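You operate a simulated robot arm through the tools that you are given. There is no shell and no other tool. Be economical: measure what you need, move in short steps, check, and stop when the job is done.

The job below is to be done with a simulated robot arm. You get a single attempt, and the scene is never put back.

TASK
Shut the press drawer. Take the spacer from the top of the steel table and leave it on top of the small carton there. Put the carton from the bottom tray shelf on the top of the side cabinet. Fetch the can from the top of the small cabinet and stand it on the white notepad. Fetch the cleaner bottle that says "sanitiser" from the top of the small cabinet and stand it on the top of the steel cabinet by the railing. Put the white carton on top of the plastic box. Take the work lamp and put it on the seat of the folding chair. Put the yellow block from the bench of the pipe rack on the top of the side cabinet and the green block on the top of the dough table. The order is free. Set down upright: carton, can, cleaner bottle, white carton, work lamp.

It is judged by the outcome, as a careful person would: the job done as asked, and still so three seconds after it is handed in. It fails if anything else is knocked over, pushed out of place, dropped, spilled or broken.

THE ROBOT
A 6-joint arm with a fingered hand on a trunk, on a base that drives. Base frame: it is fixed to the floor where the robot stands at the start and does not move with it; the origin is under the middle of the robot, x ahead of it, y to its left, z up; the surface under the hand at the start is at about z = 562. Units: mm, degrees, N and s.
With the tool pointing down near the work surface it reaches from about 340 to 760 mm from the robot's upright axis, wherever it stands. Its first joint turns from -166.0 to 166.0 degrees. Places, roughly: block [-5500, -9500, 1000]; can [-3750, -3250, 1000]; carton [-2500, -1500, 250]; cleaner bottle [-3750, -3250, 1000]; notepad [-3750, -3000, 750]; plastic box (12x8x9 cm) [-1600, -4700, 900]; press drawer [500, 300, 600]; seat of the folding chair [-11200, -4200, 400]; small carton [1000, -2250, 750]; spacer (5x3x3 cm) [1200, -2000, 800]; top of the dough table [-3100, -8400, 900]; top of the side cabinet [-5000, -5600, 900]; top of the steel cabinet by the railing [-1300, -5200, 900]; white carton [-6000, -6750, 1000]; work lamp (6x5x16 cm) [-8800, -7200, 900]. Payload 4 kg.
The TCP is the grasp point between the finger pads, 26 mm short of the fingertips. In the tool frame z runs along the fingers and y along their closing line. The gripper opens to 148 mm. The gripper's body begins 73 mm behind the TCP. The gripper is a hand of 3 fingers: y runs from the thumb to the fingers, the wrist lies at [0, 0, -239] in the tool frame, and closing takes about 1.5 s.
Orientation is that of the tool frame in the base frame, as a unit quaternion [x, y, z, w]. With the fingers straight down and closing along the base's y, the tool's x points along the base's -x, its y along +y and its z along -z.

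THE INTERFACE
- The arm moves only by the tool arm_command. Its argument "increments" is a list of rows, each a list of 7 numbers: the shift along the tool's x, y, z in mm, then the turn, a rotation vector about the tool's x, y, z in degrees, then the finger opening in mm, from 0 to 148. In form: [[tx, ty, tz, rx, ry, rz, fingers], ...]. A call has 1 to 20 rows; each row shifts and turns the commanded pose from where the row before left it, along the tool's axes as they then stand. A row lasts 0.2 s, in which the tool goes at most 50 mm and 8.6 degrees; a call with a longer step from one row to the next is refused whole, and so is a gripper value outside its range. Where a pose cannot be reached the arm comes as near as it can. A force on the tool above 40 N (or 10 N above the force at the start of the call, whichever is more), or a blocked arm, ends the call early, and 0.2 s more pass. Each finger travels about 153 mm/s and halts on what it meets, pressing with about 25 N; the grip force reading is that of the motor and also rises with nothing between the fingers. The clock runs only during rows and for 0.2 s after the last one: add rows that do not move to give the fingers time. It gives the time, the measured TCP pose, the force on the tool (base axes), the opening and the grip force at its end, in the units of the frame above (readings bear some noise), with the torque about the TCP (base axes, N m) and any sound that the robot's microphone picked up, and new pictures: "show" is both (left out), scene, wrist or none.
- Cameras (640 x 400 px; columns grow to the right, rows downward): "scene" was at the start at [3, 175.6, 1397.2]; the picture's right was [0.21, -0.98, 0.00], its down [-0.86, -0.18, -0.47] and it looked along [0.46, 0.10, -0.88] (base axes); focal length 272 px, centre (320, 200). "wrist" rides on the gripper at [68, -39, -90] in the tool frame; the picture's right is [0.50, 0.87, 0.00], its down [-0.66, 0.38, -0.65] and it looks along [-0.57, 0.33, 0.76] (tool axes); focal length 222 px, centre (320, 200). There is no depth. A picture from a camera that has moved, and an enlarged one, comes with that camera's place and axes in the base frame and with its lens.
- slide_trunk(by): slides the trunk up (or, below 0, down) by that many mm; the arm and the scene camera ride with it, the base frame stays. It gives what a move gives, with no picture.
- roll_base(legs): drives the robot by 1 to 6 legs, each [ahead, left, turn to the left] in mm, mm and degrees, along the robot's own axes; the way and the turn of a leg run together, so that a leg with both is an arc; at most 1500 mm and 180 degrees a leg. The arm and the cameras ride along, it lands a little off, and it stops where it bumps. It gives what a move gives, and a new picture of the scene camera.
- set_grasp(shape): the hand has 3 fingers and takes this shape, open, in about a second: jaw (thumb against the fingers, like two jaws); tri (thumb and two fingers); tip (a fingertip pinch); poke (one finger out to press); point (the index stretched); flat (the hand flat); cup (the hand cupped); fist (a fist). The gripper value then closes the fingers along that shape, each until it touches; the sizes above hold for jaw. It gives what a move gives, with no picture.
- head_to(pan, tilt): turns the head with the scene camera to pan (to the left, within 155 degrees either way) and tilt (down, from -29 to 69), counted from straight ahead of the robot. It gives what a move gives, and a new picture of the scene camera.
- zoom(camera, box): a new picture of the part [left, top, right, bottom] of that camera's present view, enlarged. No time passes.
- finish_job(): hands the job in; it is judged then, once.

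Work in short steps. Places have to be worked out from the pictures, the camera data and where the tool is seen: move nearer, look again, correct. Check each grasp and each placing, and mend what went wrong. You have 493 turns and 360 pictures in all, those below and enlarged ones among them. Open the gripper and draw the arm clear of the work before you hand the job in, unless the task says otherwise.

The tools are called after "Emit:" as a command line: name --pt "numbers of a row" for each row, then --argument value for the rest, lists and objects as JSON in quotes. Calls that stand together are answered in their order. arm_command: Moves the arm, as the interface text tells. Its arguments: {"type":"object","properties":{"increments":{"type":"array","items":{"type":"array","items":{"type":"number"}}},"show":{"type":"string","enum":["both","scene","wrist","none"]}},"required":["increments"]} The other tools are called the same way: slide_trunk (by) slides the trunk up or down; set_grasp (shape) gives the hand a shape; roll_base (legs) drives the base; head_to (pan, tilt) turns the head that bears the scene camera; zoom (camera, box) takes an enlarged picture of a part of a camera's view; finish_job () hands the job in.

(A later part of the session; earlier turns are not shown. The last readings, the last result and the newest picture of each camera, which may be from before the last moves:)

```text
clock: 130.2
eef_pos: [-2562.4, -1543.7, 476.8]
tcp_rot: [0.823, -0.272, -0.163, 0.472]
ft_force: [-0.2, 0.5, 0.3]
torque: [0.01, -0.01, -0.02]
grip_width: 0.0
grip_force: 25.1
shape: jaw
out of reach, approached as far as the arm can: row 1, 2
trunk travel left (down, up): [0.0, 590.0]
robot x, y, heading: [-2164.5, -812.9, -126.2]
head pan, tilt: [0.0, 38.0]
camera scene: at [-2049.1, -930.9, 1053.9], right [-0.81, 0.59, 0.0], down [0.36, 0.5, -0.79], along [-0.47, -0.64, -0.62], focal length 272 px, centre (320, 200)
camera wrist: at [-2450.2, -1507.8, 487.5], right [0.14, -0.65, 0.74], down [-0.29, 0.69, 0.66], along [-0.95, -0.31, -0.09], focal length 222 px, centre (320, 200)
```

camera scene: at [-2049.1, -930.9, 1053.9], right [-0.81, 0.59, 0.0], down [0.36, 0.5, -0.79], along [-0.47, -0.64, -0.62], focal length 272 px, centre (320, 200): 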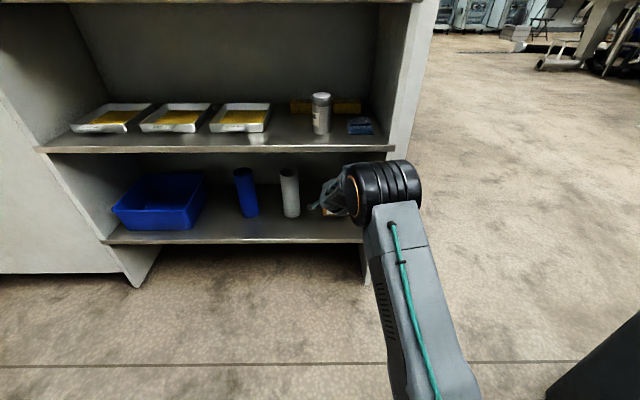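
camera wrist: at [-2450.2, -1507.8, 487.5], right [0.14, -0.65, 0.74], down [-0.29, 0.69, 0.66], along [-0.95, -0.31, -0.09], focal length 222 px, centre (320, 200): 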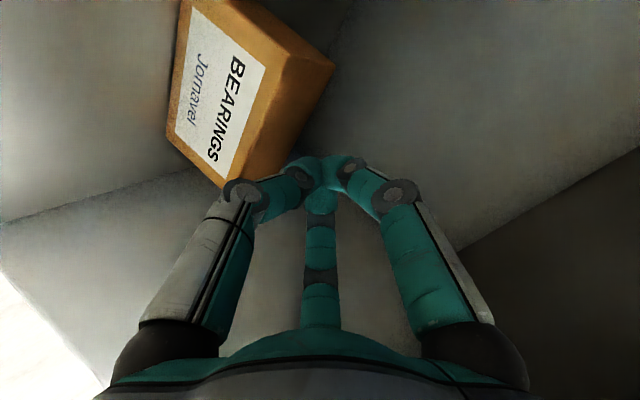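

Now forearm is flat and inside clearances. Lower a bit, shift right, and go forward over the carton.

Emit:
arm_command --pt "-24 -26 15 0 0 0 0" --pt "0 12 20.8 0 0 0 0" --pt "0 17 29.4 0 0 0 0" --pt "0 17 29.4 0 0 0 0" --show "both"

```text
clock: 131.2
eef_pos: [-2637.4, -1602.7, 449.0]
tcp_rot: [0.822, -0.273, -0.161, 0.473]
ft_force: [-0.5, 0.0, 1.3]
torque: [0.02, -0.02, -0.01]
grip_width: 0.0
grip_force: 25.3
shape: jaw
trunk travel left (down, up): [0.0, 590.0]
robot x, y, heading: [-2162.7, -815.4, -126.2]
head pan, tilt: [0.0, 38.0]
camera scene: at [-2049.1, -930.9, 1053.9], right [-0.81, 0.59, 0.0], down [0.36, 0.5, -0.79], along [-0.47, -0.64, -0.62], focal length 272 px, centre (320, 200)
camera wrist: at [-2525.1, -1565.3, 458.5], right [0.14, -0.65, 0.74], down [-0.29, 0.69, 0.66], along [-0.95, -0.31, -0.09], focal length 222 px, centre (320, 200)
```

scene: 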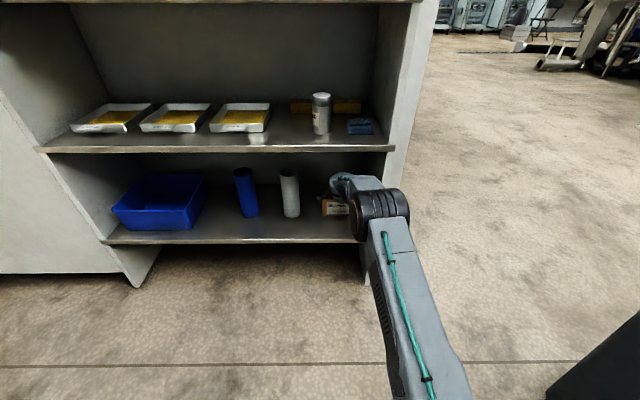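
wrist: 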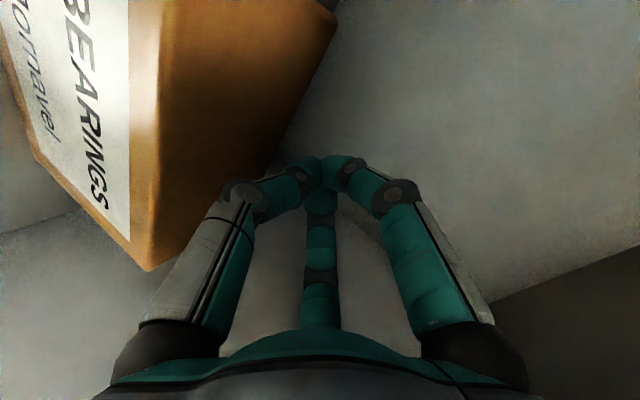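

Tip is over the carton's back edge. Forward 42 mm more, then down behind it.

Emit:
arm_command --pt "0 12 20.8 0 0 0 0" --pt "0 9 15.6 0 0 0 0" --pt "0 -13 7.5 0 0 0 0" --pt "0 -13 7.5 0 0 0 0" --pt "0 -13 7.5 0 0 0 0" --show "wrist"

Emit:
zoom --camera "scene" --box '[260, 140, 440, 260]'

```text
clock: 132.3
eef_pos: [-2661.5, -1632.5, 435.1]
tcp_rot: [0.817, -0.27, -0.164, 0.483]
ft_force: [1.8, 2.6, 17.4]
torque: [0.7, -0.49, 0.03]
grip_width: 0.0
grip_force: 24.8
shape: jaw
out of reach, approached as far as the arm can: row 1
trunk travel left (down, up): [0.0, 590.0]
robot x, y, heading: [-2163.2, -818.3, -126.0]
head pan, tilt: [0.0, 38.0]
stopped in row 5: the force on the tool passed its limit at 47 N (the readings are from after the stop); the commanded pose is now the measured one
camera wrist: at [-2550.7, -1595.6, 444.4], right [0.16, -0.64, 0.76], down [-0.28, 0.7, 0.65], along [-0.95, -0.32, -0.07], focal length 222 px, centre (320, 200)
```

wrist: 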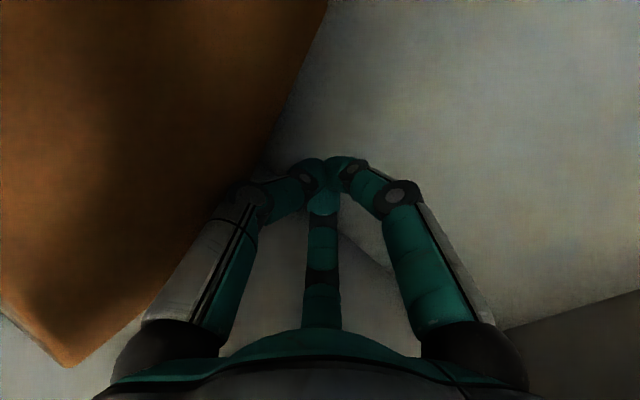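

```text
3.33 times, centred on (350, 200) of scene
camera zoom: at [-2048.3, -929.6, 1054.1], right [-0.81, 0.59, 0.0], down [0.36, 0.5, -0.79], along [-0.47, -0.64, -0.61], focal length 907 px, centre (220, 200)
```

zoom: 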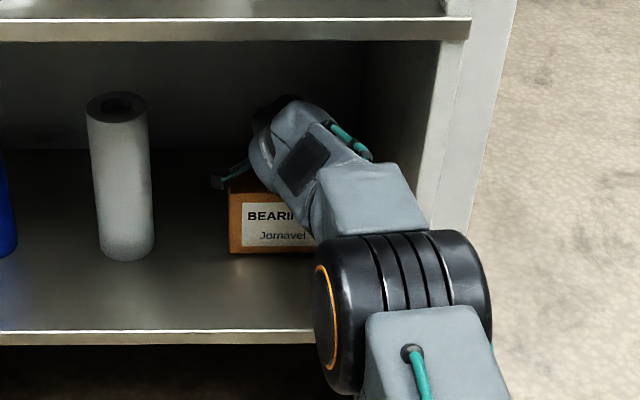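

The thumb's knuckle rests on the carton top with ~17 N. I try dragging it outward with this pressure, a short test.

Emit:
arm_command --pt "0 -6 -8.2 0 0 0 0" --pt "0 -5 -8.7 0 0 0 0" --pt "0 -5 -8.7 0 0 0 0" --pt "0 -5 -8.7 0 0 0 0" --show "none"

Emit:
zoom --camera "scene" --box '[260, 140, 440, 260]'

```text
clock: 133.3
eef_pos: [-2642.9, -1604.3, 435.0]
tcp_rot: [0.816, -0.27, -0.166, 0.484]
ft_force: [-8.2, -7.8, 32.1]
torque: [0.81, -0.52, 0.06]
grip_width: 0.0
grip_force: 25.0
shape: jaw
out of reach, approached as far as the arm can: row 2
trunk travel left (down, up): [0.0, 590.0]
robot x, y, heading: [-2166.7, -815.7, -126.0]
head pan, tilt: [0.0, 38.0]
```

```text
3.33 times, centred on (350, 200) of scene
camera zoom: at [-2048.2, -929.1, 1054.2], right [-0.81, 0.59, 0.0], down [0.36, 0.49, -0.79], along [-0.47, -0.64, -0.61], focal length 907 px, centre (220, 200)
```

zoom: 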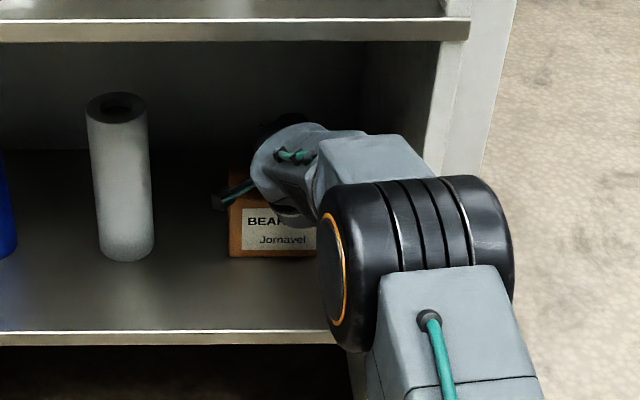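

It moved a little. Continue pulling with light pressure.

Emit:
arm_command --pt "0 -5 -8.7 0 0 0 0" --pt "0 -5 -8.7 0 0 0 0" --pt "0 -5 -8.7 0 0 0 0" --show "none"

Emit:
zoom --camera "scene" --box '[260, 140, 440, 260]'

```text
clock: 134.1
eef_pos: [-2621.0, -1580.0, 434.5]
tcp_rot: [0.816, -0.271, -0.165, 0.484]
ft_force: [-6.9, -6.8, 33.0]
torque: [0.15, -0.1, 0.0]
grip_width: 0.2
grip_force: 25.0
shape: jaw
trunk travel left (down, up): [0.0, 590.0]
robot x, y, heading: [-2164.1, -818.1, -126.0]
head pan, tilt: [0.0, 38.0]
```

```text
3.33 times, centred on (350, 200) of scene
camera zoom: at [-2047.9, -928.8, 1054.0], right [-0.81, 0.59, 0.0], down [0.36, 0.5, -0.79], along [-0.47, -0.64, -0.61], focal length 907 px, centre (220, 200)
```

zoom: 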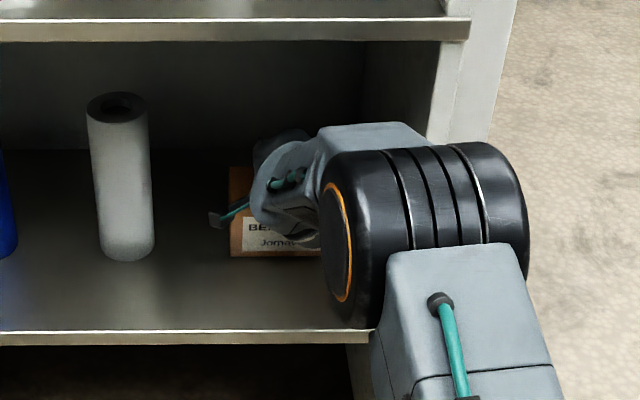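

It slips. I withdraw and try the "point" shape, whose straight finger should hook behind the carton.

Emit:
arm_command --pt "0 17 -10 0 0 0 0" --pt "0 7 -15 0 0 0 0" --pt "0 -20 -34.6 0 0 0 0" --pt "0 -20 -34.6 0 0 0 0" --pt "0 -20 -34.6 0 0 0 0" --show "none"

Emit:
set_grasp --shape "point"

Emit:
arm_command --pt "0 0 0 0 0 0 0" --show "wrist"

```text
clock: 135.3
eef_pos: [-2538.4, -1485.1, 465.3]
tcp_rot: [0.819, -0.274, -0.168, 0.475]
ft_force: [0.8, -0.3, 0.0]
torque: [-0.02, 0.02, 0.01]
grip_width: 0.3
grip_force: 25.0
shape: jaw
out of reach, approached as far as the arm can: row 5
trunk travel left (down, up): [0.0, 590.0]
robot x, y, heading: [-2165.0, -820.2, -126.0]
head pan, tilt: [0.0, 38.0]
```

```text
clock: 136.2
eef_pos: [-2538.5, -1485.5, 466.1]
tcp_rot: [0.819, -0.274, -0.168, 0.475]
ft_force: [0.7, 0.4, 0.0]
torque: [0.01, -0.03, 0.0]
grip_width: 0.1
grip_force: 0.0
shape: point
trunk travel left (down, up): [0.0, 590.0]
robot x, y, heading: [-2163.1, -813.7, -126.0]
head pan, tilt: [0.0, 38.0]
```

```text
clock: 136.6
eef_pos: [-2538.5, -1485.3, 465.6]
tcp_rot: [0.819, -0.275, -0.168, 0.474]
ft_force: [0.1, -0.4, 0.2]
torque: [0.0, -0.01, 0.01]
grip_width: 0.2
grip_force: 0.0
shape: point
trunk travel left (down, up): [0.0, 590.0]
robot x, y, heading: [-2160.8, -813.0, -126.2]
head pan, tilt: [0.0, 38.0]
camera wrist: at [-2425.9, -1449.5, 474.8], right [0.15, -0.65, 0.75], down [-0.28, 0.7, 0.66], along [-0.95, -0.3, -0.08], focal length 222 px, centre (320, 200)
```

wrist: 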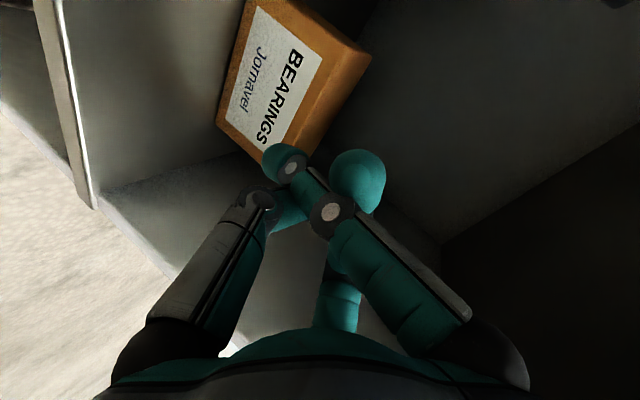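

The stretched finger is too enmeshed with the folded ones. Instead I return to jaw closed and roll the hand 180°, so the side with less knuckle protrusion faces down, at a steeper angle.

Emit:
arm_command --pt "0 -20 -34.6 0 0 0 0" --pt "0 -20 -34.6 0 0 0 0" --pt "0 -20 -34.6 0 0 0 0" --show "none"

Emit:
set_grasp --shape "jaw"

Emit:
arm_command --pt "0 0 0 8 0 0 0" --pt "0 0 0 7 0 0 0" --pt "0 0 0 0 0 -8.2 0" --pt "0 0 0 0 0 -8.2 0" --pt "0 0 0 0 0 -8.2 0" --pt "0 0 0 0 0 -8.2 0" --pt "0 0 0 0 0 -8.2 0" --pt "0 0 0 0 0 -8.2 0" --pt "0 0 0 0 0 -8.2 0" --pt "0 0 0 0 0 -8.2 0" --pt "0 0 0 0 0 -8.2 0" --pt "0 0 0 0 0 -8.2 0" --pt "0 0 0 0 0 -8.2 0" --show "none"

Emit:
arm_command --pt "0 0 0 0 0 -8.2 0" --pt "0 0 0 0 0 -8.2 0" --pt "0 0 0 0 0 -8.2 0" --pt "0 0 0 0 0 -8.2 0" --pt "0 0 0 0 0 -8.2 0" --pt "0 0 0 0 0 -8.2 0" --pt "0 0 0 0 0 -8.2 0" --pt "0 0 0 0 0 -8.2 0" --pt "0 0 0 0 0 -8.2 0" --pt "0 0 0 0 0 -8.2 0" --pt "0 0 0 0 0 -8.0 0" --show "both"

```text
clock: 137.4
eef_pos: [-2448.9, -1415.6, 481.1]
tcp_rot: [0.819, -0.273, -0.167, 0.476]
ft_force: [-0.9, 0.0, 0.5]
torque: [-0.01, 0.0, -0.01]
grip_width: 0.0
grip_force: 0.1
shape: point
out of reach, approached as far as the arm can: row 1, 2, 3
trunk travel left (down, up): [0.0, 590.0]
robot x, y, heading: [-2165.4, -816.4, -126.3]
head pan, tilt: [0.0, 38.0]
```

```text
clock: 138.3
eef_pos: [-2447.6, -1416.6, 482.0]
tcp_rot: [0.818, -0.273, -0.167, 0.477]
ft_force: [0.0, -0.3, -0.6]
torque: [-0.01, -0.01, 0.04]
grip_width: 148.1
grip_force: 0.1
shape: jaw
trunk travel left (down, up): [0.0, 590.0]
robot x, y, heading: [-2161.9, -815.7, -126.2]
head pan, tilt: [0.0, 38.0]
```

```text
clock: 141.1
eef_pos: [-2449.5, -1417.6, 482.8]
tcp_rot: [0.822, 0.416, -0.35, 0.17]
ft_force: [0.3, 0.4, -0.9]
torque: [0.02, 0.0, -0.01]
grip_width: 0.2
grip_force: 25.1
shape: jaw
trunk travel left (down, up): [0.0, 590.0]
robot x, y, heading: [-2162.8, -817.5, -126.0]
head pan, tilt: [0.0, 38.0]
```

```text
clock: 143.5
eef_pos: [-2449.0, -1417.5, 484.5]
tcp_rot: [0.287, 0.875, -0.369, -0.128]
ft_force: [0.5, -0.2, -0.7]
torque: [0.01, 0.02, -0.02]
grip_width: 0.0
grip_force: 25.0
shape: jaw
trunk travel left (down, up): [0.0, 590.0]
robot x, y, heading: [-2163.8, -817.4, -126.4]
head pan, tilt: [0.0, 38.0]
camera scene: at [-2049.1, -930.9, 1053.9], right [-0.81, 0.59, 0.0], down [0.36, 0.5, -0.79], along [-0.47, -0.64, -0.62], focal length 272 px, centre (320, 200)
camera wrist: at [-2480.6, -1348.8, 574.9], right [-0.05, 0.79, -0.62], down [0.96, 0.2, 0.17], along [0.26, -0.59, -0.77], focal length 222 px, centre (320, 200)
```

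scene: 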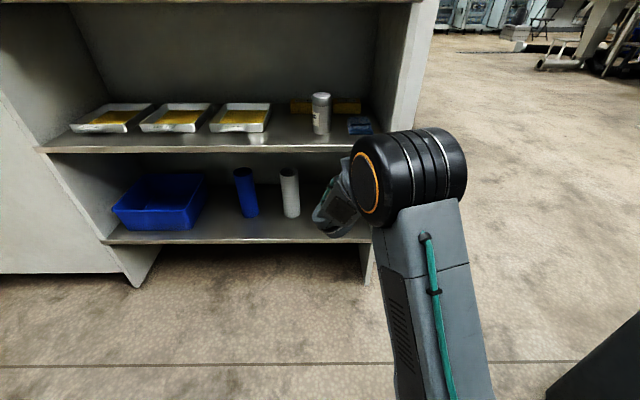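
wrist: 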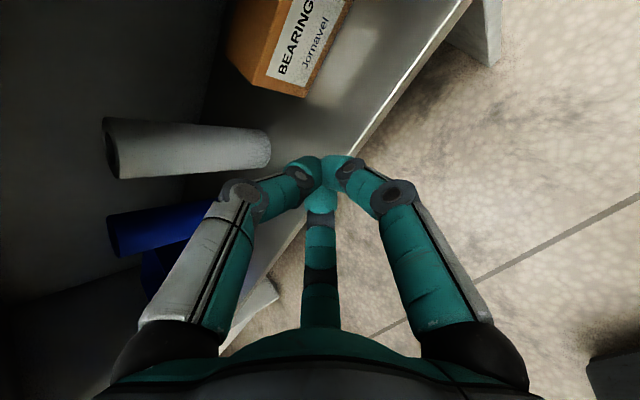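

Hand is rolled with tilt 46°. Move right and down a bit, then forward over the carton in steps.

Emit:
arm_command --pt "21 16 15 0 0 0 0" --pt "21 16 15 0 0 0 0" --pt "0 -27.8 28.8 0 0 0 0" --pt "0 -27.8 28.8 0 0 0 0" --pt "0 -27.8 28.8 0 0 0 0" --pt "0 -27.8 28.8 0 0 0 0" --show "both"

```text
clock: 144.9
eef_pos: [-2579.3, -1522.1, 439.6]
tcp_rot: [0.285, 0.875, -0.369, -0.129]
ft_force: [0.7, -0.3, 0.2]
torque: [0.02, 0.01, -0.02]
grip_width: 0.0
grip_force: 25.3
shape: jaw
trunk travel left (down, up): [0.0, 590.0]
robot x, y, heading: [-2163.2, -817.1, -126.2]
head pan, tilt: [0.0, 38.0]
camera scene: at [-2049.0, -930.8, 1053.9], right [-0.81, 0.59, 0.0], down [0.36, 0.5, -0.79], along [-0.47, -0.64, -0.62], focal length 272 px, centre (320, 200)
camera wrist: at [-2611.8, -1452.9, 531.1], right [-0.05, 0.79, -0.62], down [0.97, 0.2, 0.17], along [0.26, -0.59, -0.77], focal length 222 px, centre (320, 200)
```

scene: 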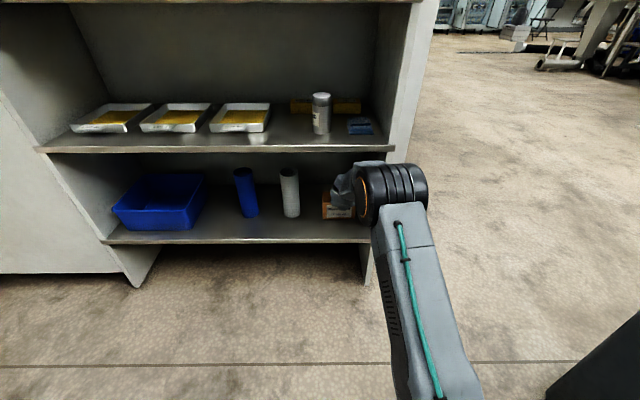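
wrist: 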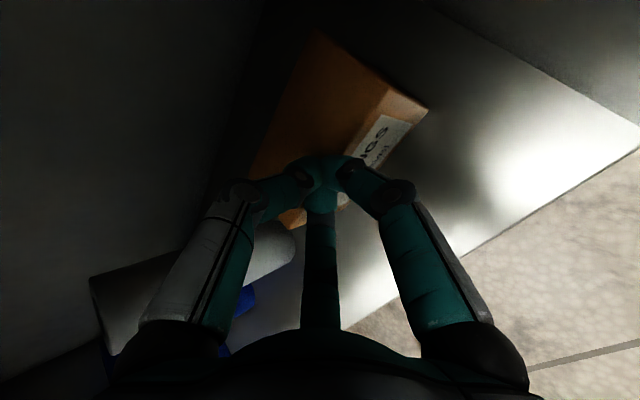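

Carton back edge now ≈ a -2859. Forward 110, then down behind it.

Emit:
arm_command --pt "0 -25.5 26.4 0 0 0 0" --pt "0 -25.5 26.4 0 0 0 0" --pt "0 -26 26.8 0 0 0 0" --pt "0 10.8 10.4 0 0 0 0" --pt "0 7.2 7 0 0 0 0" --pt "0 7.2 7 0 0 0 0" --show "wrist"

Emit:
zoom --camera "scene" --box '[260, 140, 440, 260]'

```text
clock: 146.3
eef_pos: [-2645.2, -1610.3, 419.1]
tcp_rot: [0.285, 0.87, -0.38, -0.13]
ft_force: [-1.8, -4.1, 15.3]
torque: [0.19, -0.17, -0.02]
grip_width: 0.0
grip_force: 25.1
shape: jaw
out of reach, approached as far as the arm can: row 3
trunk travel left (down, up): [0.0, 590.0]
robot x, y, heading: [-2163.4, -820.7, -126.3]
head pan, tilt: [0.0, 38.0]
stopped in row 6: the force on the tool passed its limit at 42 N (the readings are from after the stop); the commanded pose is now the measured one
camera wrist: at [-2675.0, -1539.0, 508.7], right [-0.06, 0.77, -0.63], down [0.97, 0.2, 0.16], along [0.25, -0.6, -0.76], focal length 222 px, centre (320, 200)
```

wrist: 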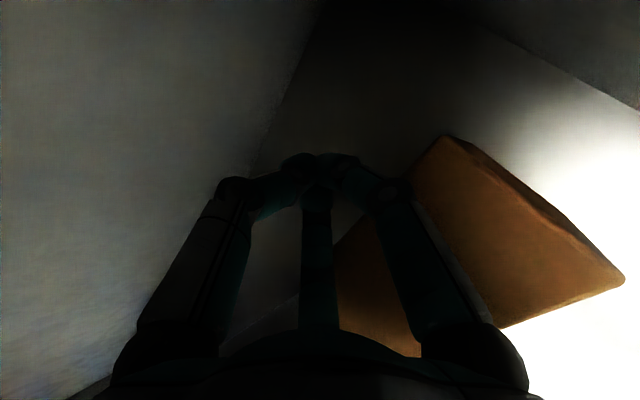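

```text
3.33 times, centred on (350, 200) of scene
camera zoom: at [-2048.6, -930.1, 1053.8], right [-0.81, 0.59, 0.0], down [0.36, 0.5, -0.79], along [-0.47, -0.64, -0.61], focal length 907 px, centre (220, 200)
```

zoom: 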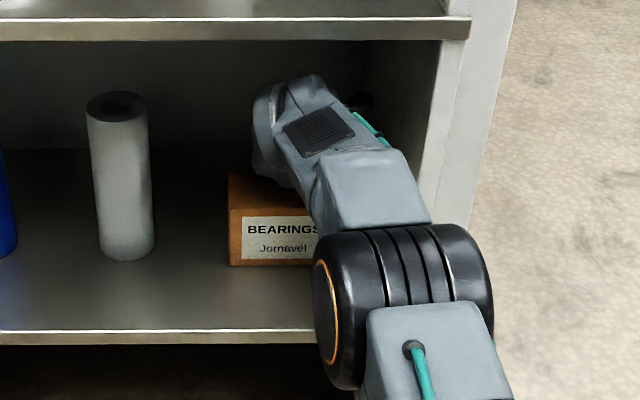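

The tips are behind the back edge and the finger backs rest on it. Pull outward.

Emit:
arm_command --pt "0 7 -7.2 0 0 0 0" --pt "0 7 -7.2 0 0 0 0" --pt "0 7 -7.2 0 0 0 0" --pt "0 7 -7.2 0 0 0 0" --show "none"

Emit:
zoom --camera "scene" --box '[260, 140, 440, 260]'

```text
clock: 147.3
eef_pos: [-2620.4, -1578.3, 418.7]
tcp_rot: [0.286, 0.87, -0.38, -0.131]
ft_force: [-6.2, -9.1, 28.7]
torque: [0.37, -0.29, -0.01]
grip_width: 0.1
grip_force: 25.4
shape: jaw
trunk travel left (down, up): [0.0, 590.0]
robot x, y, heading: [-2167.5, -811.7, -126.0]
head pan, tilt: [0.0, 38.0]
```

```text
3.33 times, centred on (350, 200) of scene
camera zoom: at [-2048.3, -929.4, 1054.1], right [-0.81, 0.59, 0.0], down [0.36, 0.5, -0.79], along [-0.47, -0.64, -0.61], focal length 907 px, centre (220, 200)
```

zoom: 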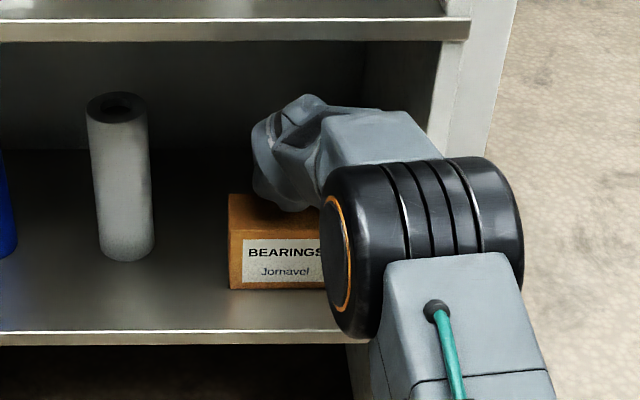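

It works. Pull about 45 mm more.

Emit:
arm_command --pt "0 7 -7.2 0 0 0 0" --pt "0 7 -7.2 0 0 0 0" --pt "0 7 -7.2 0 0 0 0" --pt "0 7 -7.2 0 0 0 0" --pt "0 3.5 -3.6 0 0 0 0" --show "none"

Emit:
zoom --camera "scene" --box '[260, 140, 440, 260]'

```text
clock: 148.5
eef_pos: [-2594.1, -1541.5, 417.5]
tcp_rot: [0.287, 0.869, -0.38, -0.132]
ft_force: [-7.7, -10.2, 32.7]
torque: [0.39, -0.33, -0.06]
grip_width: 0.2
grip_force: 25.0
shape: jaw
trunk travel left (down, up): [0.0, 590.0]
robot x, y, heading: [-2164.6, -814.9, -126.2]
head pan, tilt: [0.0, 38.0]
```

```text
3.33 times, centred on (350, 200) of scene
camera zoom: at [-2048.2, -929.2, 1054.1], right [-0.81, 0.59, 0.0], down [0.36, 0.5, -0.79], along [-0.47, -0.64, -0.61], focal length 907 px, centre (220, 200)
```

zoom: 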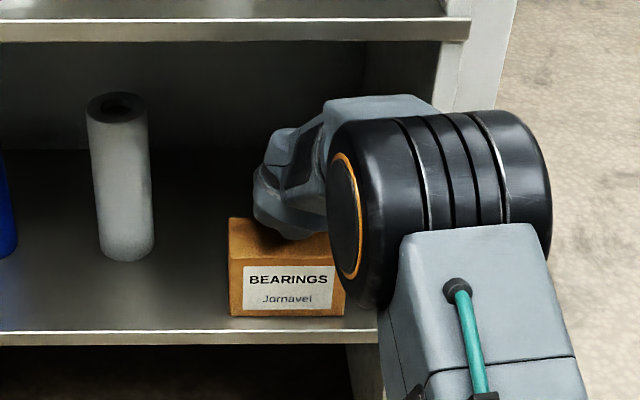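

Carton is now ~20 mm from the board's front edge. I lift the fingers off, retreat, reduce tilt to ~22°, and open for a proper grip.

Emit:
arm_command --pt "0 -14.4 -14 0 0 0 0" --pt "0 -14.4 -14 0 0 0 0" --pt "0 21 -21.5 0 0 0 0" --pt "0 21 -21.5 0 0 0 0" --pt "0 21 -21.5 0 0 0 0" --pt "0 21 -21.5 0 0 0 0" --pt "0 0 -20 -8 0 0 60" --pt "0 0 -20 -8 0 0 130" --pt "0 0 -20 -8 0 0 130" --show "both"

```text
clock: 150.5
eef_pos: [-2526.7, -1421.6, 469.5]
tcp_rot: [0.31, 0.893, -0.292, -0.142]
ft_force: [0.1, 0.9, -0.2]
torque: [-0.03, -0.01, -0.01]
grip_width: 129.6
grip_force: 0.1
shape: jaw
out of reach, approached as far as the arm can: row 7, 8, 9
trunk travel left (down, up): [0.0, 590.0]
robot x, y, heading: [-2162.4, -814.9, -126.2]
head pan, tilt: [0.0, 38.0]
camera scene: at [-2049.2, -931.1, 1053.9], right [-0.81, 0.59, 0.0], down [0.36, 0.5, -0.79], along [-0.47, -0.64, -0.62], focal length 272 px, centre (320, 200)
camera wrist: at [-2559.2, -1364.1, 568.4], right [0.03, 0.87, -0.49], down [0.97, 0.1, 0.24], along [0.26, -0.48, -0.84], focal length 222 px, centre (320, 200)
```

scene: 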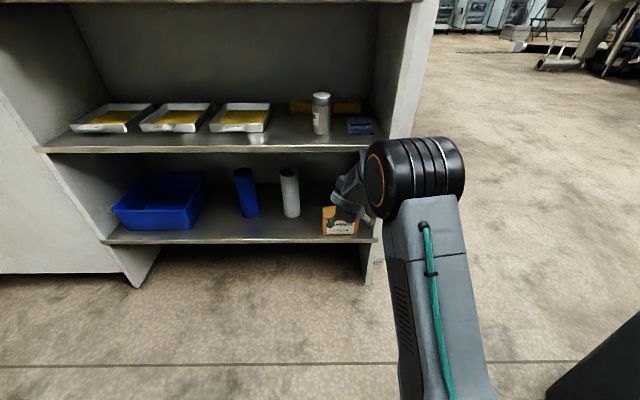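
wrist: 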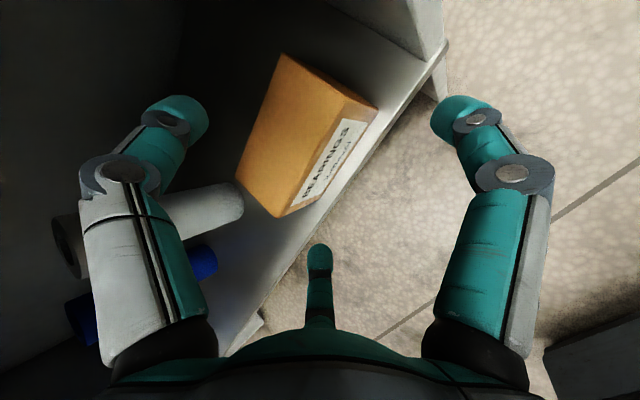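

Good view. Zoom the wrist picture to measure the carton.

Emit:
zoom --camera "wrist" --box '[200, 30, 440, 240]'

```text
1.90 times, centred on (320, 135) of wrist
camera zoom: at [-2559.2, -1364.1, 568.4], right [0.03, 0.87, -0.49], down [0.97, 0.1, 0.24], along [0.26, -0.48, -0.84], focal length 423 px, centre (320, 324)
```

zoom: 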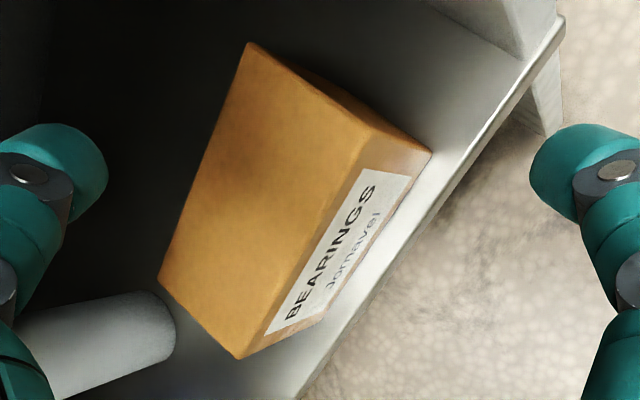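

Carton occupies a -2700…-2767, b 1080…1212. The pose needed is easier with the base farther back; I back off 60 mm, correct the orientation, and view.

Emit:
roll_base --legs '[[-60, 0, 0]]'

Emit:
arm_command --pt "0 0 0 -7.8 -2.5 0 130" --pt "0 0 0 -7.8 -2.5 0 130" --pt "-22 0 0 0 0 0 130" --pt "0 -37 15 0 0 0 130" --show "wrist"

```text
clock: 151.5
eef_pos: [-2492.7, -1373.4, 468.5]
tcp_rot: [0.31, 0.893, -0.292, -0.142]
ft_force: [-0.3, -1.5, 0.3]
torque: [0.01, 0.0, 0.0]
grip_width: 130.0
grip_force: 0.1
shape: jaw
trunk travel left (down, up): [0.0, 590.0]
robot x, y, heading: [-2128.6, -766.1, -126.2]
head pan, tilt: [0.0, 38.0]
camera scene: at [-2013.8, -882.8, 1053.9], right [-0.81, 0.59, 0.0], down [0.36, 0.5, -0.79], along [-0.47, -0.64, -0.62], focal length 272 px, centre (320, 200)
```

scene: 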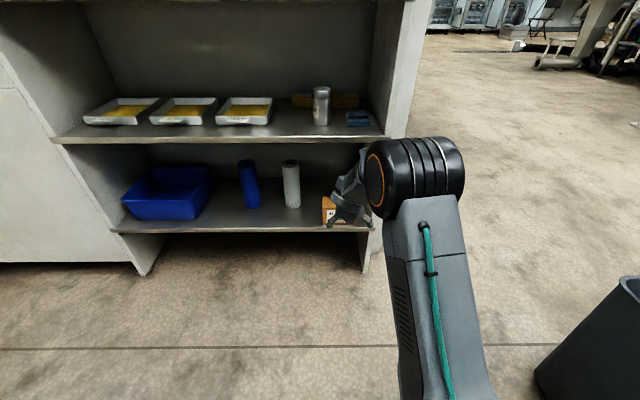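

```text
clock: 152.5
eef_pos: [-2474.5, -1417.8, 459.2]
tcp_rot: [0.318, 0.928, -0.183, -0.065]
ft_force: [0.7, 0.1, 0.6]
torque: [-0.03, -0.02, 0.01]
grip_width: 129.8
grip_force: 0.0
shape: jaw
out of reach, approached as far as the arm can: row 2, 4
trunk travel left (down, up): [0.0, 590.0]
robot x, y, heading: [-2126.9, -764.9, -126.1]
head pan, tilt: [0.0, 38.0]
camera wrist: at [-2529.9, -1377.3, 556.6], right [0.1, 0.94, -0.33], down [0.89, 0.07, 0.46], along [0.45, -0.34, -0.83], focal length 222 px, centre (320, 200)
```

wrist: 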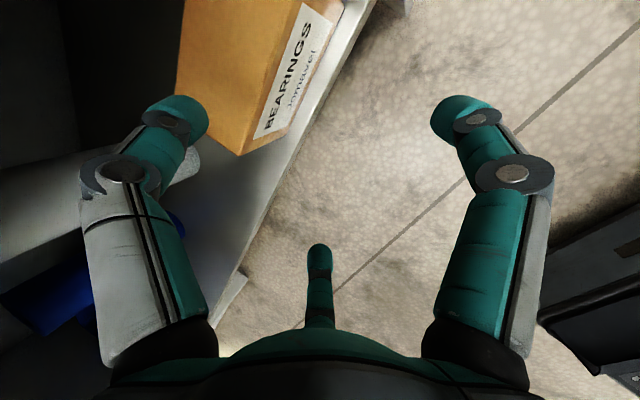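

Orientation is good (22° tilt). Move right 17, forward 89, to z≈430 above the carton.

Emit:
arm_command --pt "17 11 27 0 0 0 130" --pt "0 -27.5 11 0 0 0 130" --pt "0 -27.5 11 0 0 0 130" --pt "0 -27.5 11 0 0 0 130" --show "both"

```text
clock: 153.5
eef_pos: [-2493.0, -1460.9, 408.9]
tcp_rot: [0.32, 0.926, -0.185, -0.068]
ft_force: [0.8, 0.2, 0.3]
torque: [0.03, -0.03, 0.0]
grip_width: 130.0
grip_force: 0.1
shape: jaw
out of reach, approached as far as the arm can: row 2, 3, 4
trunk travel left (down, up): [0.0, 590.0]
robot x, y, heading: [-2128.7, -763.8, -126.4]
head pan, tilt: [0.0, 38.0]
camera scene: at [-2013.8, -882.7, 1053.9], right [-0.81, 0.59, 0.0], down [0.36, 0.5, -0.79], along [-0.47, -0.64, -0.62], focal length 272 px, centre (320, 200)
camera wrist: at [-2547.9, -1421.0, 506.4], right [0.1, 0.94, -0.33], down [0.89, 0.06, 0.45], along [0.44, -0.34, -0.83], focal length 222 px, centre (320, 200)
```

scene: 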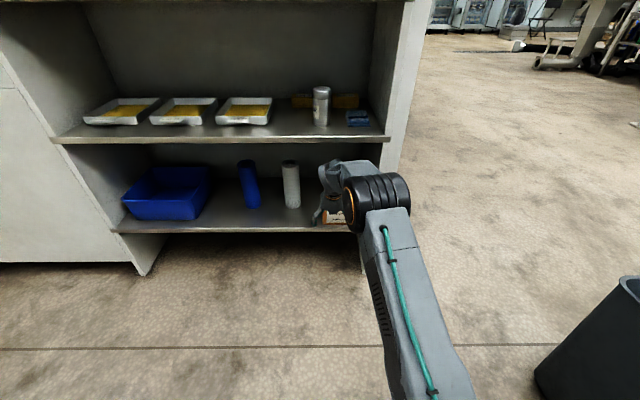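
wrist: 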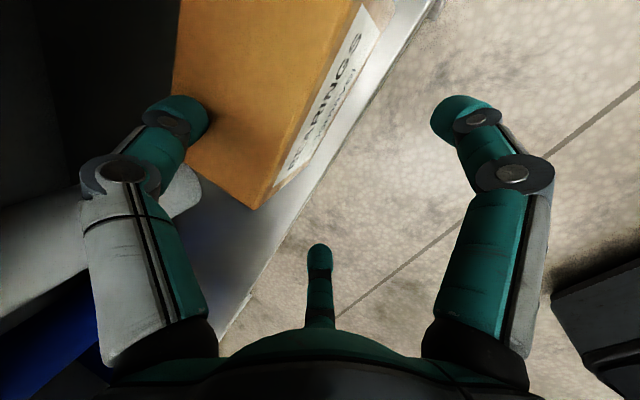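

Arm is near its far limit here. Raise a bit, then let the base move 43 ahead and 28 right.

Emit:
arm_command --pt "0 -6 -16 0 0 0 130" --show "none"

Emit:
roll_base --legs '[[43, -28, 0]]'

Emit:
arm_command --pt "0 0 0 0 0 0 130" --show "wrist"

```text
clock: 153.9
eef_pos: [-2480.9, -1457.4, 419.8]
tcp_rot: [0.318, 0.928, -0.183, -0.066]
ft_force: [-0.5, 0.1, 0.3]
torque: [-0.03, 0.01, -0.02]
grip_width: 130.1
grip_force: 0.0
shape: jaw
out of reach, approached as far as the arm can: row 1
trunk travel left (down, up): [0.0, 590.0]
robot x, y, heading: [-2129.4, -763.9, -126.2]
head pan, tilt: [0.0, 38.0]
```

```text
clock: 154.8
eef_pos: [-2531.7, -1475.0, 421.8]
tcp_rot: [0.318, 0.928, -0.184, -0.065]
ft_force: [0.2, 0.0, -0.7]
torque: [0.01, 0.01, 0.0]
grip_width: 129.9
grip_force: 0.0
shape: jaw
trunk travel left (down, up): [0.0, 590.0]
robot x, y, heading: [-2175.6, -786.1, -126.6]
head pan, tilt: [0.0, 38.0]
camera scene: at [-2062.0, -900.9, 1053.9], right [-0.81, 0.59, 0.0], down [0.36, 0.5, -0.79], along [-0.47, -0.64, -0.62], focal length 272 px, centre (320, 200)
```

scene: 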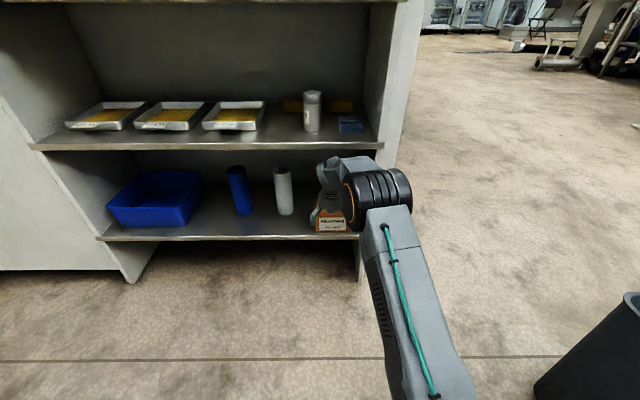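

```text
clock: 155.2
eef_pos: [-2530.1, -1475.1, 420.4]
tcp_rot: [0.318, 0.927, -0.185, -0.066]
ft_force: [-0.4, 0.4, -0.1]
torque: [0.04, 0.0, 0.03]
grip_width: 129.7
grip_force: 0.1
shape: jaw
trunk travel left (down, up): [0.0, 590.0]
robot x, y, heading: [-2175.9, -785.5, -126.2]
head pan, tilt: [0.0, 38.0]
camera wrist: at [-2584.9, -1435.8, 518.7], right [0.1, 0.94, -0.33], down [0.89, 0.07, 0.46], along [0.45, -0.34, -0.83], focal length 222 px, centre (320, 200)
```

wrist: 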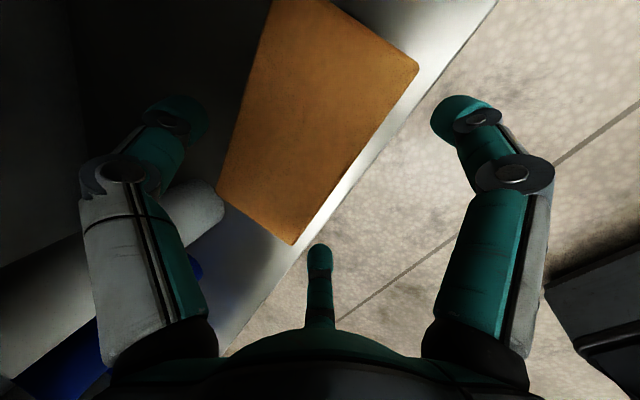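

The thumb is behind the carton and the two fingers in front. Lower 52 mm and close.

Emit:
arm_command --pt "5 2 20 0 0 0 130" --pt "0 7.5 18.5 0 0 0 130" --pt "0 4 10 0 0 0 130" --pt "0 2 5 0 0 0 130" --show "wrist"

```text
clock: 156.2
eef_pos: [-2536.7, -1477.4, 367.8]
tcp_rot: [0.317, 0.928, -0.186, -0.065]
ft_force: [-2.5, -3.4, 14.2]
torque: [-0.53, 0.42, 0.03]
grip_width: 130.3
grip_force: 0.1
shape: jaw
trunk travel left (down, up): [0.0, 590.0]
robot x, y, heading: [-2175.0, -785.0, -126.2]
head pan, tilt: [0.0, 38.0]
camera wrist: at [-2592.2, -1437.9, 465.4], right [0.09, 0.94, -0.33], down [0.89, 0.07, 0.45], along [0.45, -0.34, -0.83], focal length 222 px, centre (320, 200)
```

wrist: 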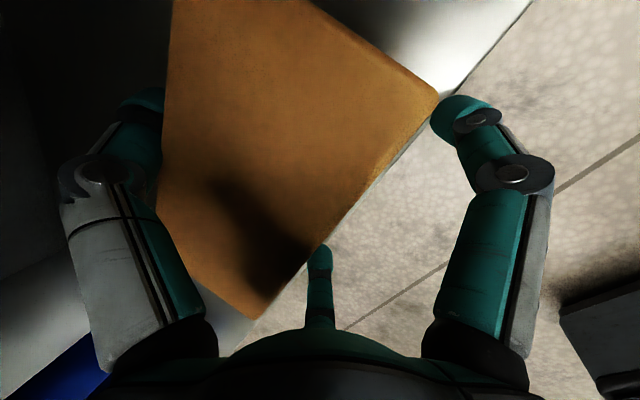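

Good straddle; fingertips touch the board. Ease 3 mm up and close.

Emit:
arm_command --pt "0 -1 -3 0 0 0 130" --pt "0 0 0 0 0 0 110" --pt "0 0 0 0 0 0 90" --pt "0 0 0 0 0 0 75" --pt "0 0 0 0 0 0 60" --pt "0 0 0 0 0 0 50" --pt "0 0 0 0 0 0 40" --pt "0 0 0 0 0 0 40" --show "wrist"

Emit:
zoom --camera "scene" --box '[260, 130, 440, 250]'

```text
clock: 158.0
eef_pos: [-2536.7, -1475.9, 368.5]
tcp_rot: [0.318, 0.928, -0.184, -0.065]
ft_force: [2.2, 2.0, 7.6]
torque: [0.28, -0.18, -0.06]
grip_width: 70.8
grip_force: 25.0
shape: jaw
trunk travel left (down, up): [0.0, 590.0]
robot x, y, heading: [-2178.2, -786.8, -126.4]
head pan, tilt: [0.0, 38.0]
camera wrist: at [-2591.6, -1436.8, 466.7], right [0.1, 0.94, -0.33], down [0.89, 0.07, 0.46], along [0.45, -0.34, -0.83], focal length 222 px, centre (320, 200)
```

wrist: 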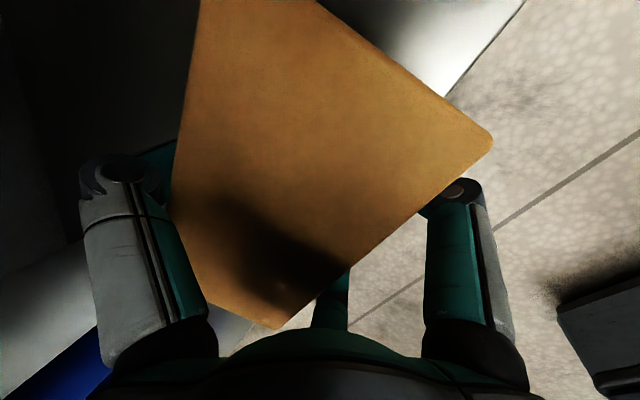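

```text
3.33 times, centred on (350, 190) of scene
camera zoom: at [-2061.7, -900.4, 1053.9], right [-0.81, 0.59, 0.0], down [0.36, 0.5, -0.79], along [-0.47, -0.64, -0.62], focal length 907 px, centre (220, 233)
```

zoom: 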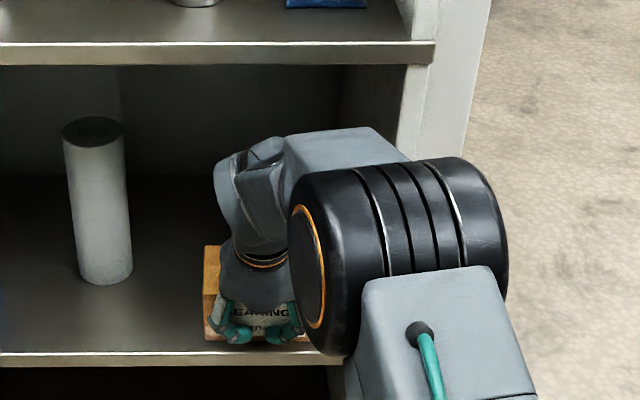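

Grip holds at 71 mm with full force. Lift 20 mm and check.

Emit:
arm_command --pt "0 -3 -7 0 0 0 40" --pt "0 -4 -9 0 0 0 40" --pt "0 -4 -9 0 0 0 40" --show "wrist"

Emit:
zoom --camera "scene" --box '[260, 130, 440, 250]'

```text
clock: 158.8
eef_pos: [-2537.7, -1477.1, 396.0]
tcp_rot: [0.318, 0.928, -0.182, -0.065]
ft_force: [0.8, 0.1, -2.5]
torque: [0.05, -0.02, -0.03]
grip_width: 68.8
grip_force: 24.4
shape: jaw
trunk travel left (down, up): [0.0, 590.0]
robot x, y, heading: [-2175.0, -785.4, -126.1]
head pan, tilt: [0.0, 38.0]
camera wrist: at [-2593.4, -1437.6, 493.7], right [0.1, 0.94, -0.33], down [0.89, 0.07, 0.46], along [0.45, -0.34, -0.83], focal length 222 px, centre (320, 200)
```

wrist: 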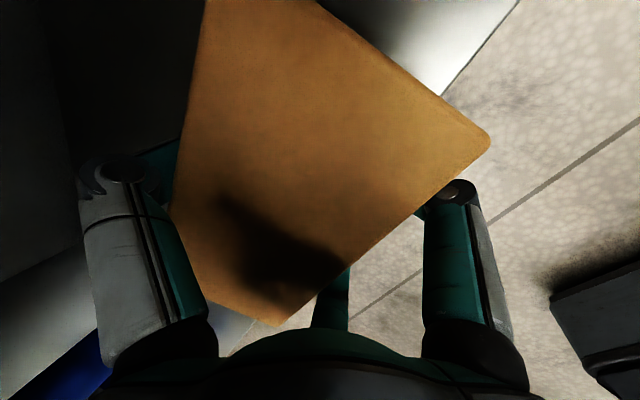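

```text
3.33 times, centred on (350, 190) of scene
camera zoom: at [-2062.1, -901.2, 1053.8], right [-0.81, 0.59, 0.0], down [0.36, 0.5, -0.79], along [-0.47, -0.64, -0.62], focal length 907 px, centre (220, 233)
```

zoom: 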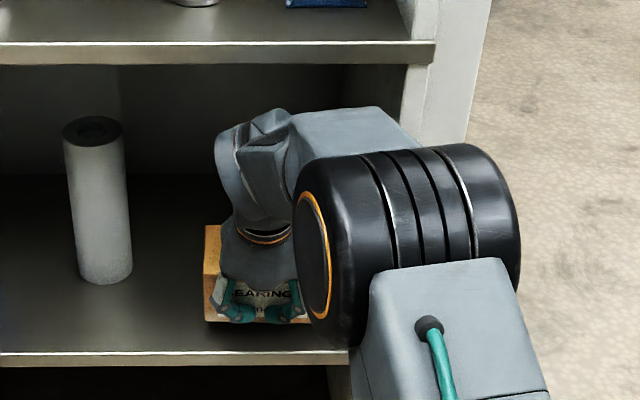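

Carton lifted cleanly. Drive back out of the shelf, then raise the trunk for the trip.

Emit:
roll_base --legs '[[-400, 0, 0]]'

Emit:
slide_trunk --by 500

Emit:
head_to --pan 40 --tilt 12

```text
clock: 161.3
eef_pos: [-2301.4, -1151.1, 396.1]
tcp_rot: [0.32, 0.927, -0.184, -0.066]
ft_force: [0.3, 0.4, -3.2]
torque: [0.0, -0.05, 0.01]
grip_width: 68.9
grip_force: 24.6
shape: jaw
trunk travel left (down, up): [0.0, 590.0]
robot x, y, heading: [-1938.0, -460.5, -126.5]
head pan, tilt: [0.0, 38.0]
camera scene: at [-1823.4, -576.3, 1053.9], right [-0.8, 0.59, 0.0], down [0.37, 0.5, -0.79], along [-0.47, -0.63, -0.62], focal length 272 px, centre (320, 200)
```

scene: 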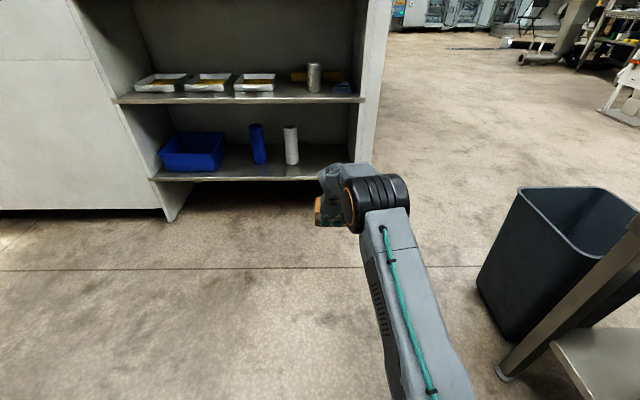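

```text
refused: 500 is not a number from -400 to 400
```

```text
clock: 162.4
eef_pos: [-2301.8, -1150.4, 394.9]
tcp_rot: [0.32, 0.927, -0.183, -0.066]
ft_force: [-0.4, 0.3, -3.7]
torque: [0.08, -0.01, -0.01]
grip_width: 68.8
grip_force: 25.0
shape: jaw
trunk travel left (down, up): [0.0, 590.0]
robot x, y, heading: [-1938.3, -461.9, -126.4]
head pan, tilt: [40.0, 12.0]
camera scene: at [-1766.5, -599.9, 1095.3], right [-1.0, -0.06, 0.0], down [-0.01, 0.21, -0.98], along [0.06, -0.98, -0.21], focal length 272 px, centre (320, 200)
```

scene: 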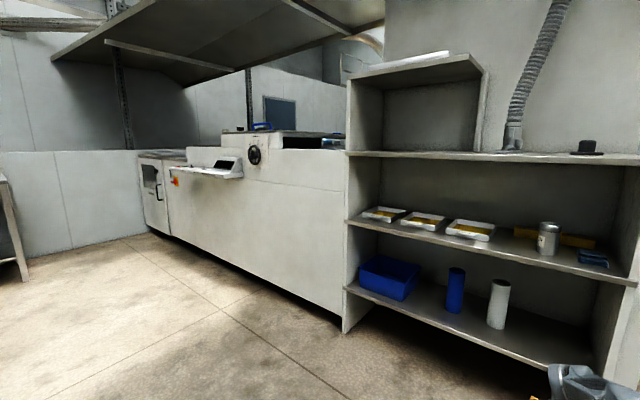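

I raise the trunk to the normal height and look ahead-right for the way around the shelf.

Emit:
slide_trunk --by 375

Emit:
head_to --pan -25 --tilt 15

```text
clock: 166.0
eef_pos: [-2301.3, -1152.2, 770.9]
tcp_rot: [0.32, 0.927, -0.183, -0.066]
ft_force: [-0.3, -0.5, -3.6]
torque: [0.05, -0.06, -0.02]
grip_width: 68.8
grip_force: 24.7
shape: jaw
trunk travel left (down, up): [-375.0, 215.0]
robot x, y, heading: [-1936.4, -464.2, -126.4]
head pan, tilt: [40.0, 12.0]
```

```text
clock: 167.4
eef_pos: [-2301.7, -1150.9, 769.6]
tcp_rot: [0.32, 0.927, -0.184, -0.066]
ft_force: [1.0, 0.3, -3.1]
torque: [0.05, -0.01, 0.03]
grip_width: 68.6
grip_force: 25.2
shape: jaw
trunk travel left (down, up): [-375.0, 215.0]
robot x, y, heading: [-1934.0, -458.6, -126.4]
head pan, tilt: [-25.0, 15.0]
camera scene: at [-1854.2, -551.7, 1465.5], right [-0.48, 0.88, 0.0], down [0.23, 0.12, -0.97], along [-0.85, -0.46, -0.26], focal length 272 px, centre (320, 200)
```

scene: 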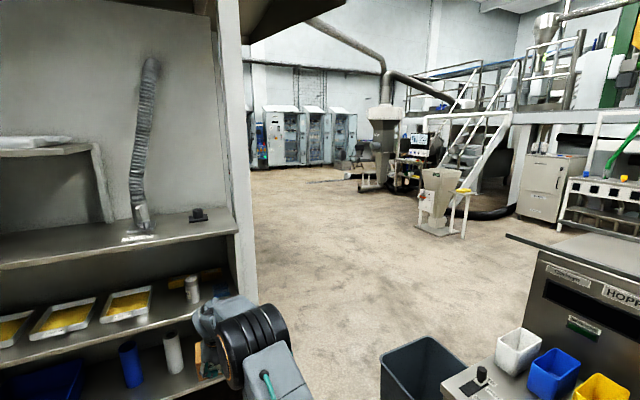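

There is open floor beyond. I check the gap between the bin and the shelf end more precisely.

Emit:
head_to --pan -40 --tilt 42

```text
clock: 168.3
eef_pos: [-2301.7, -1151.9, 771.1]
tcp_rot: [0.32, 0.927, -0.182, -0.066]
ft_force: [-0.5, 0.0, -3.2]
torque: [0.03, -0.03, 0.01]
grip_width: 68.6
grip_force: 24.8
shape: jaw
trunk travel left (down, up): [-375.0, 215.0]
robot x, y, heading: [-1935.2, -460.0, -126.3]
head pan, tilt: [-40.0, 42.0]
camera scene: at [-1853.5, -526.6, 1423.0], right [-0.24, 0.97, 0.0], down [0.65, 0.16, -0.74], along [-0.72, -0.17, -0.67], focal length 272 px, centre (320, 200)
```

scene: 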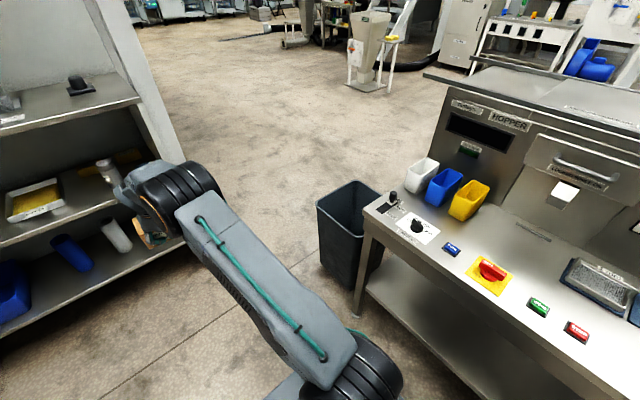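

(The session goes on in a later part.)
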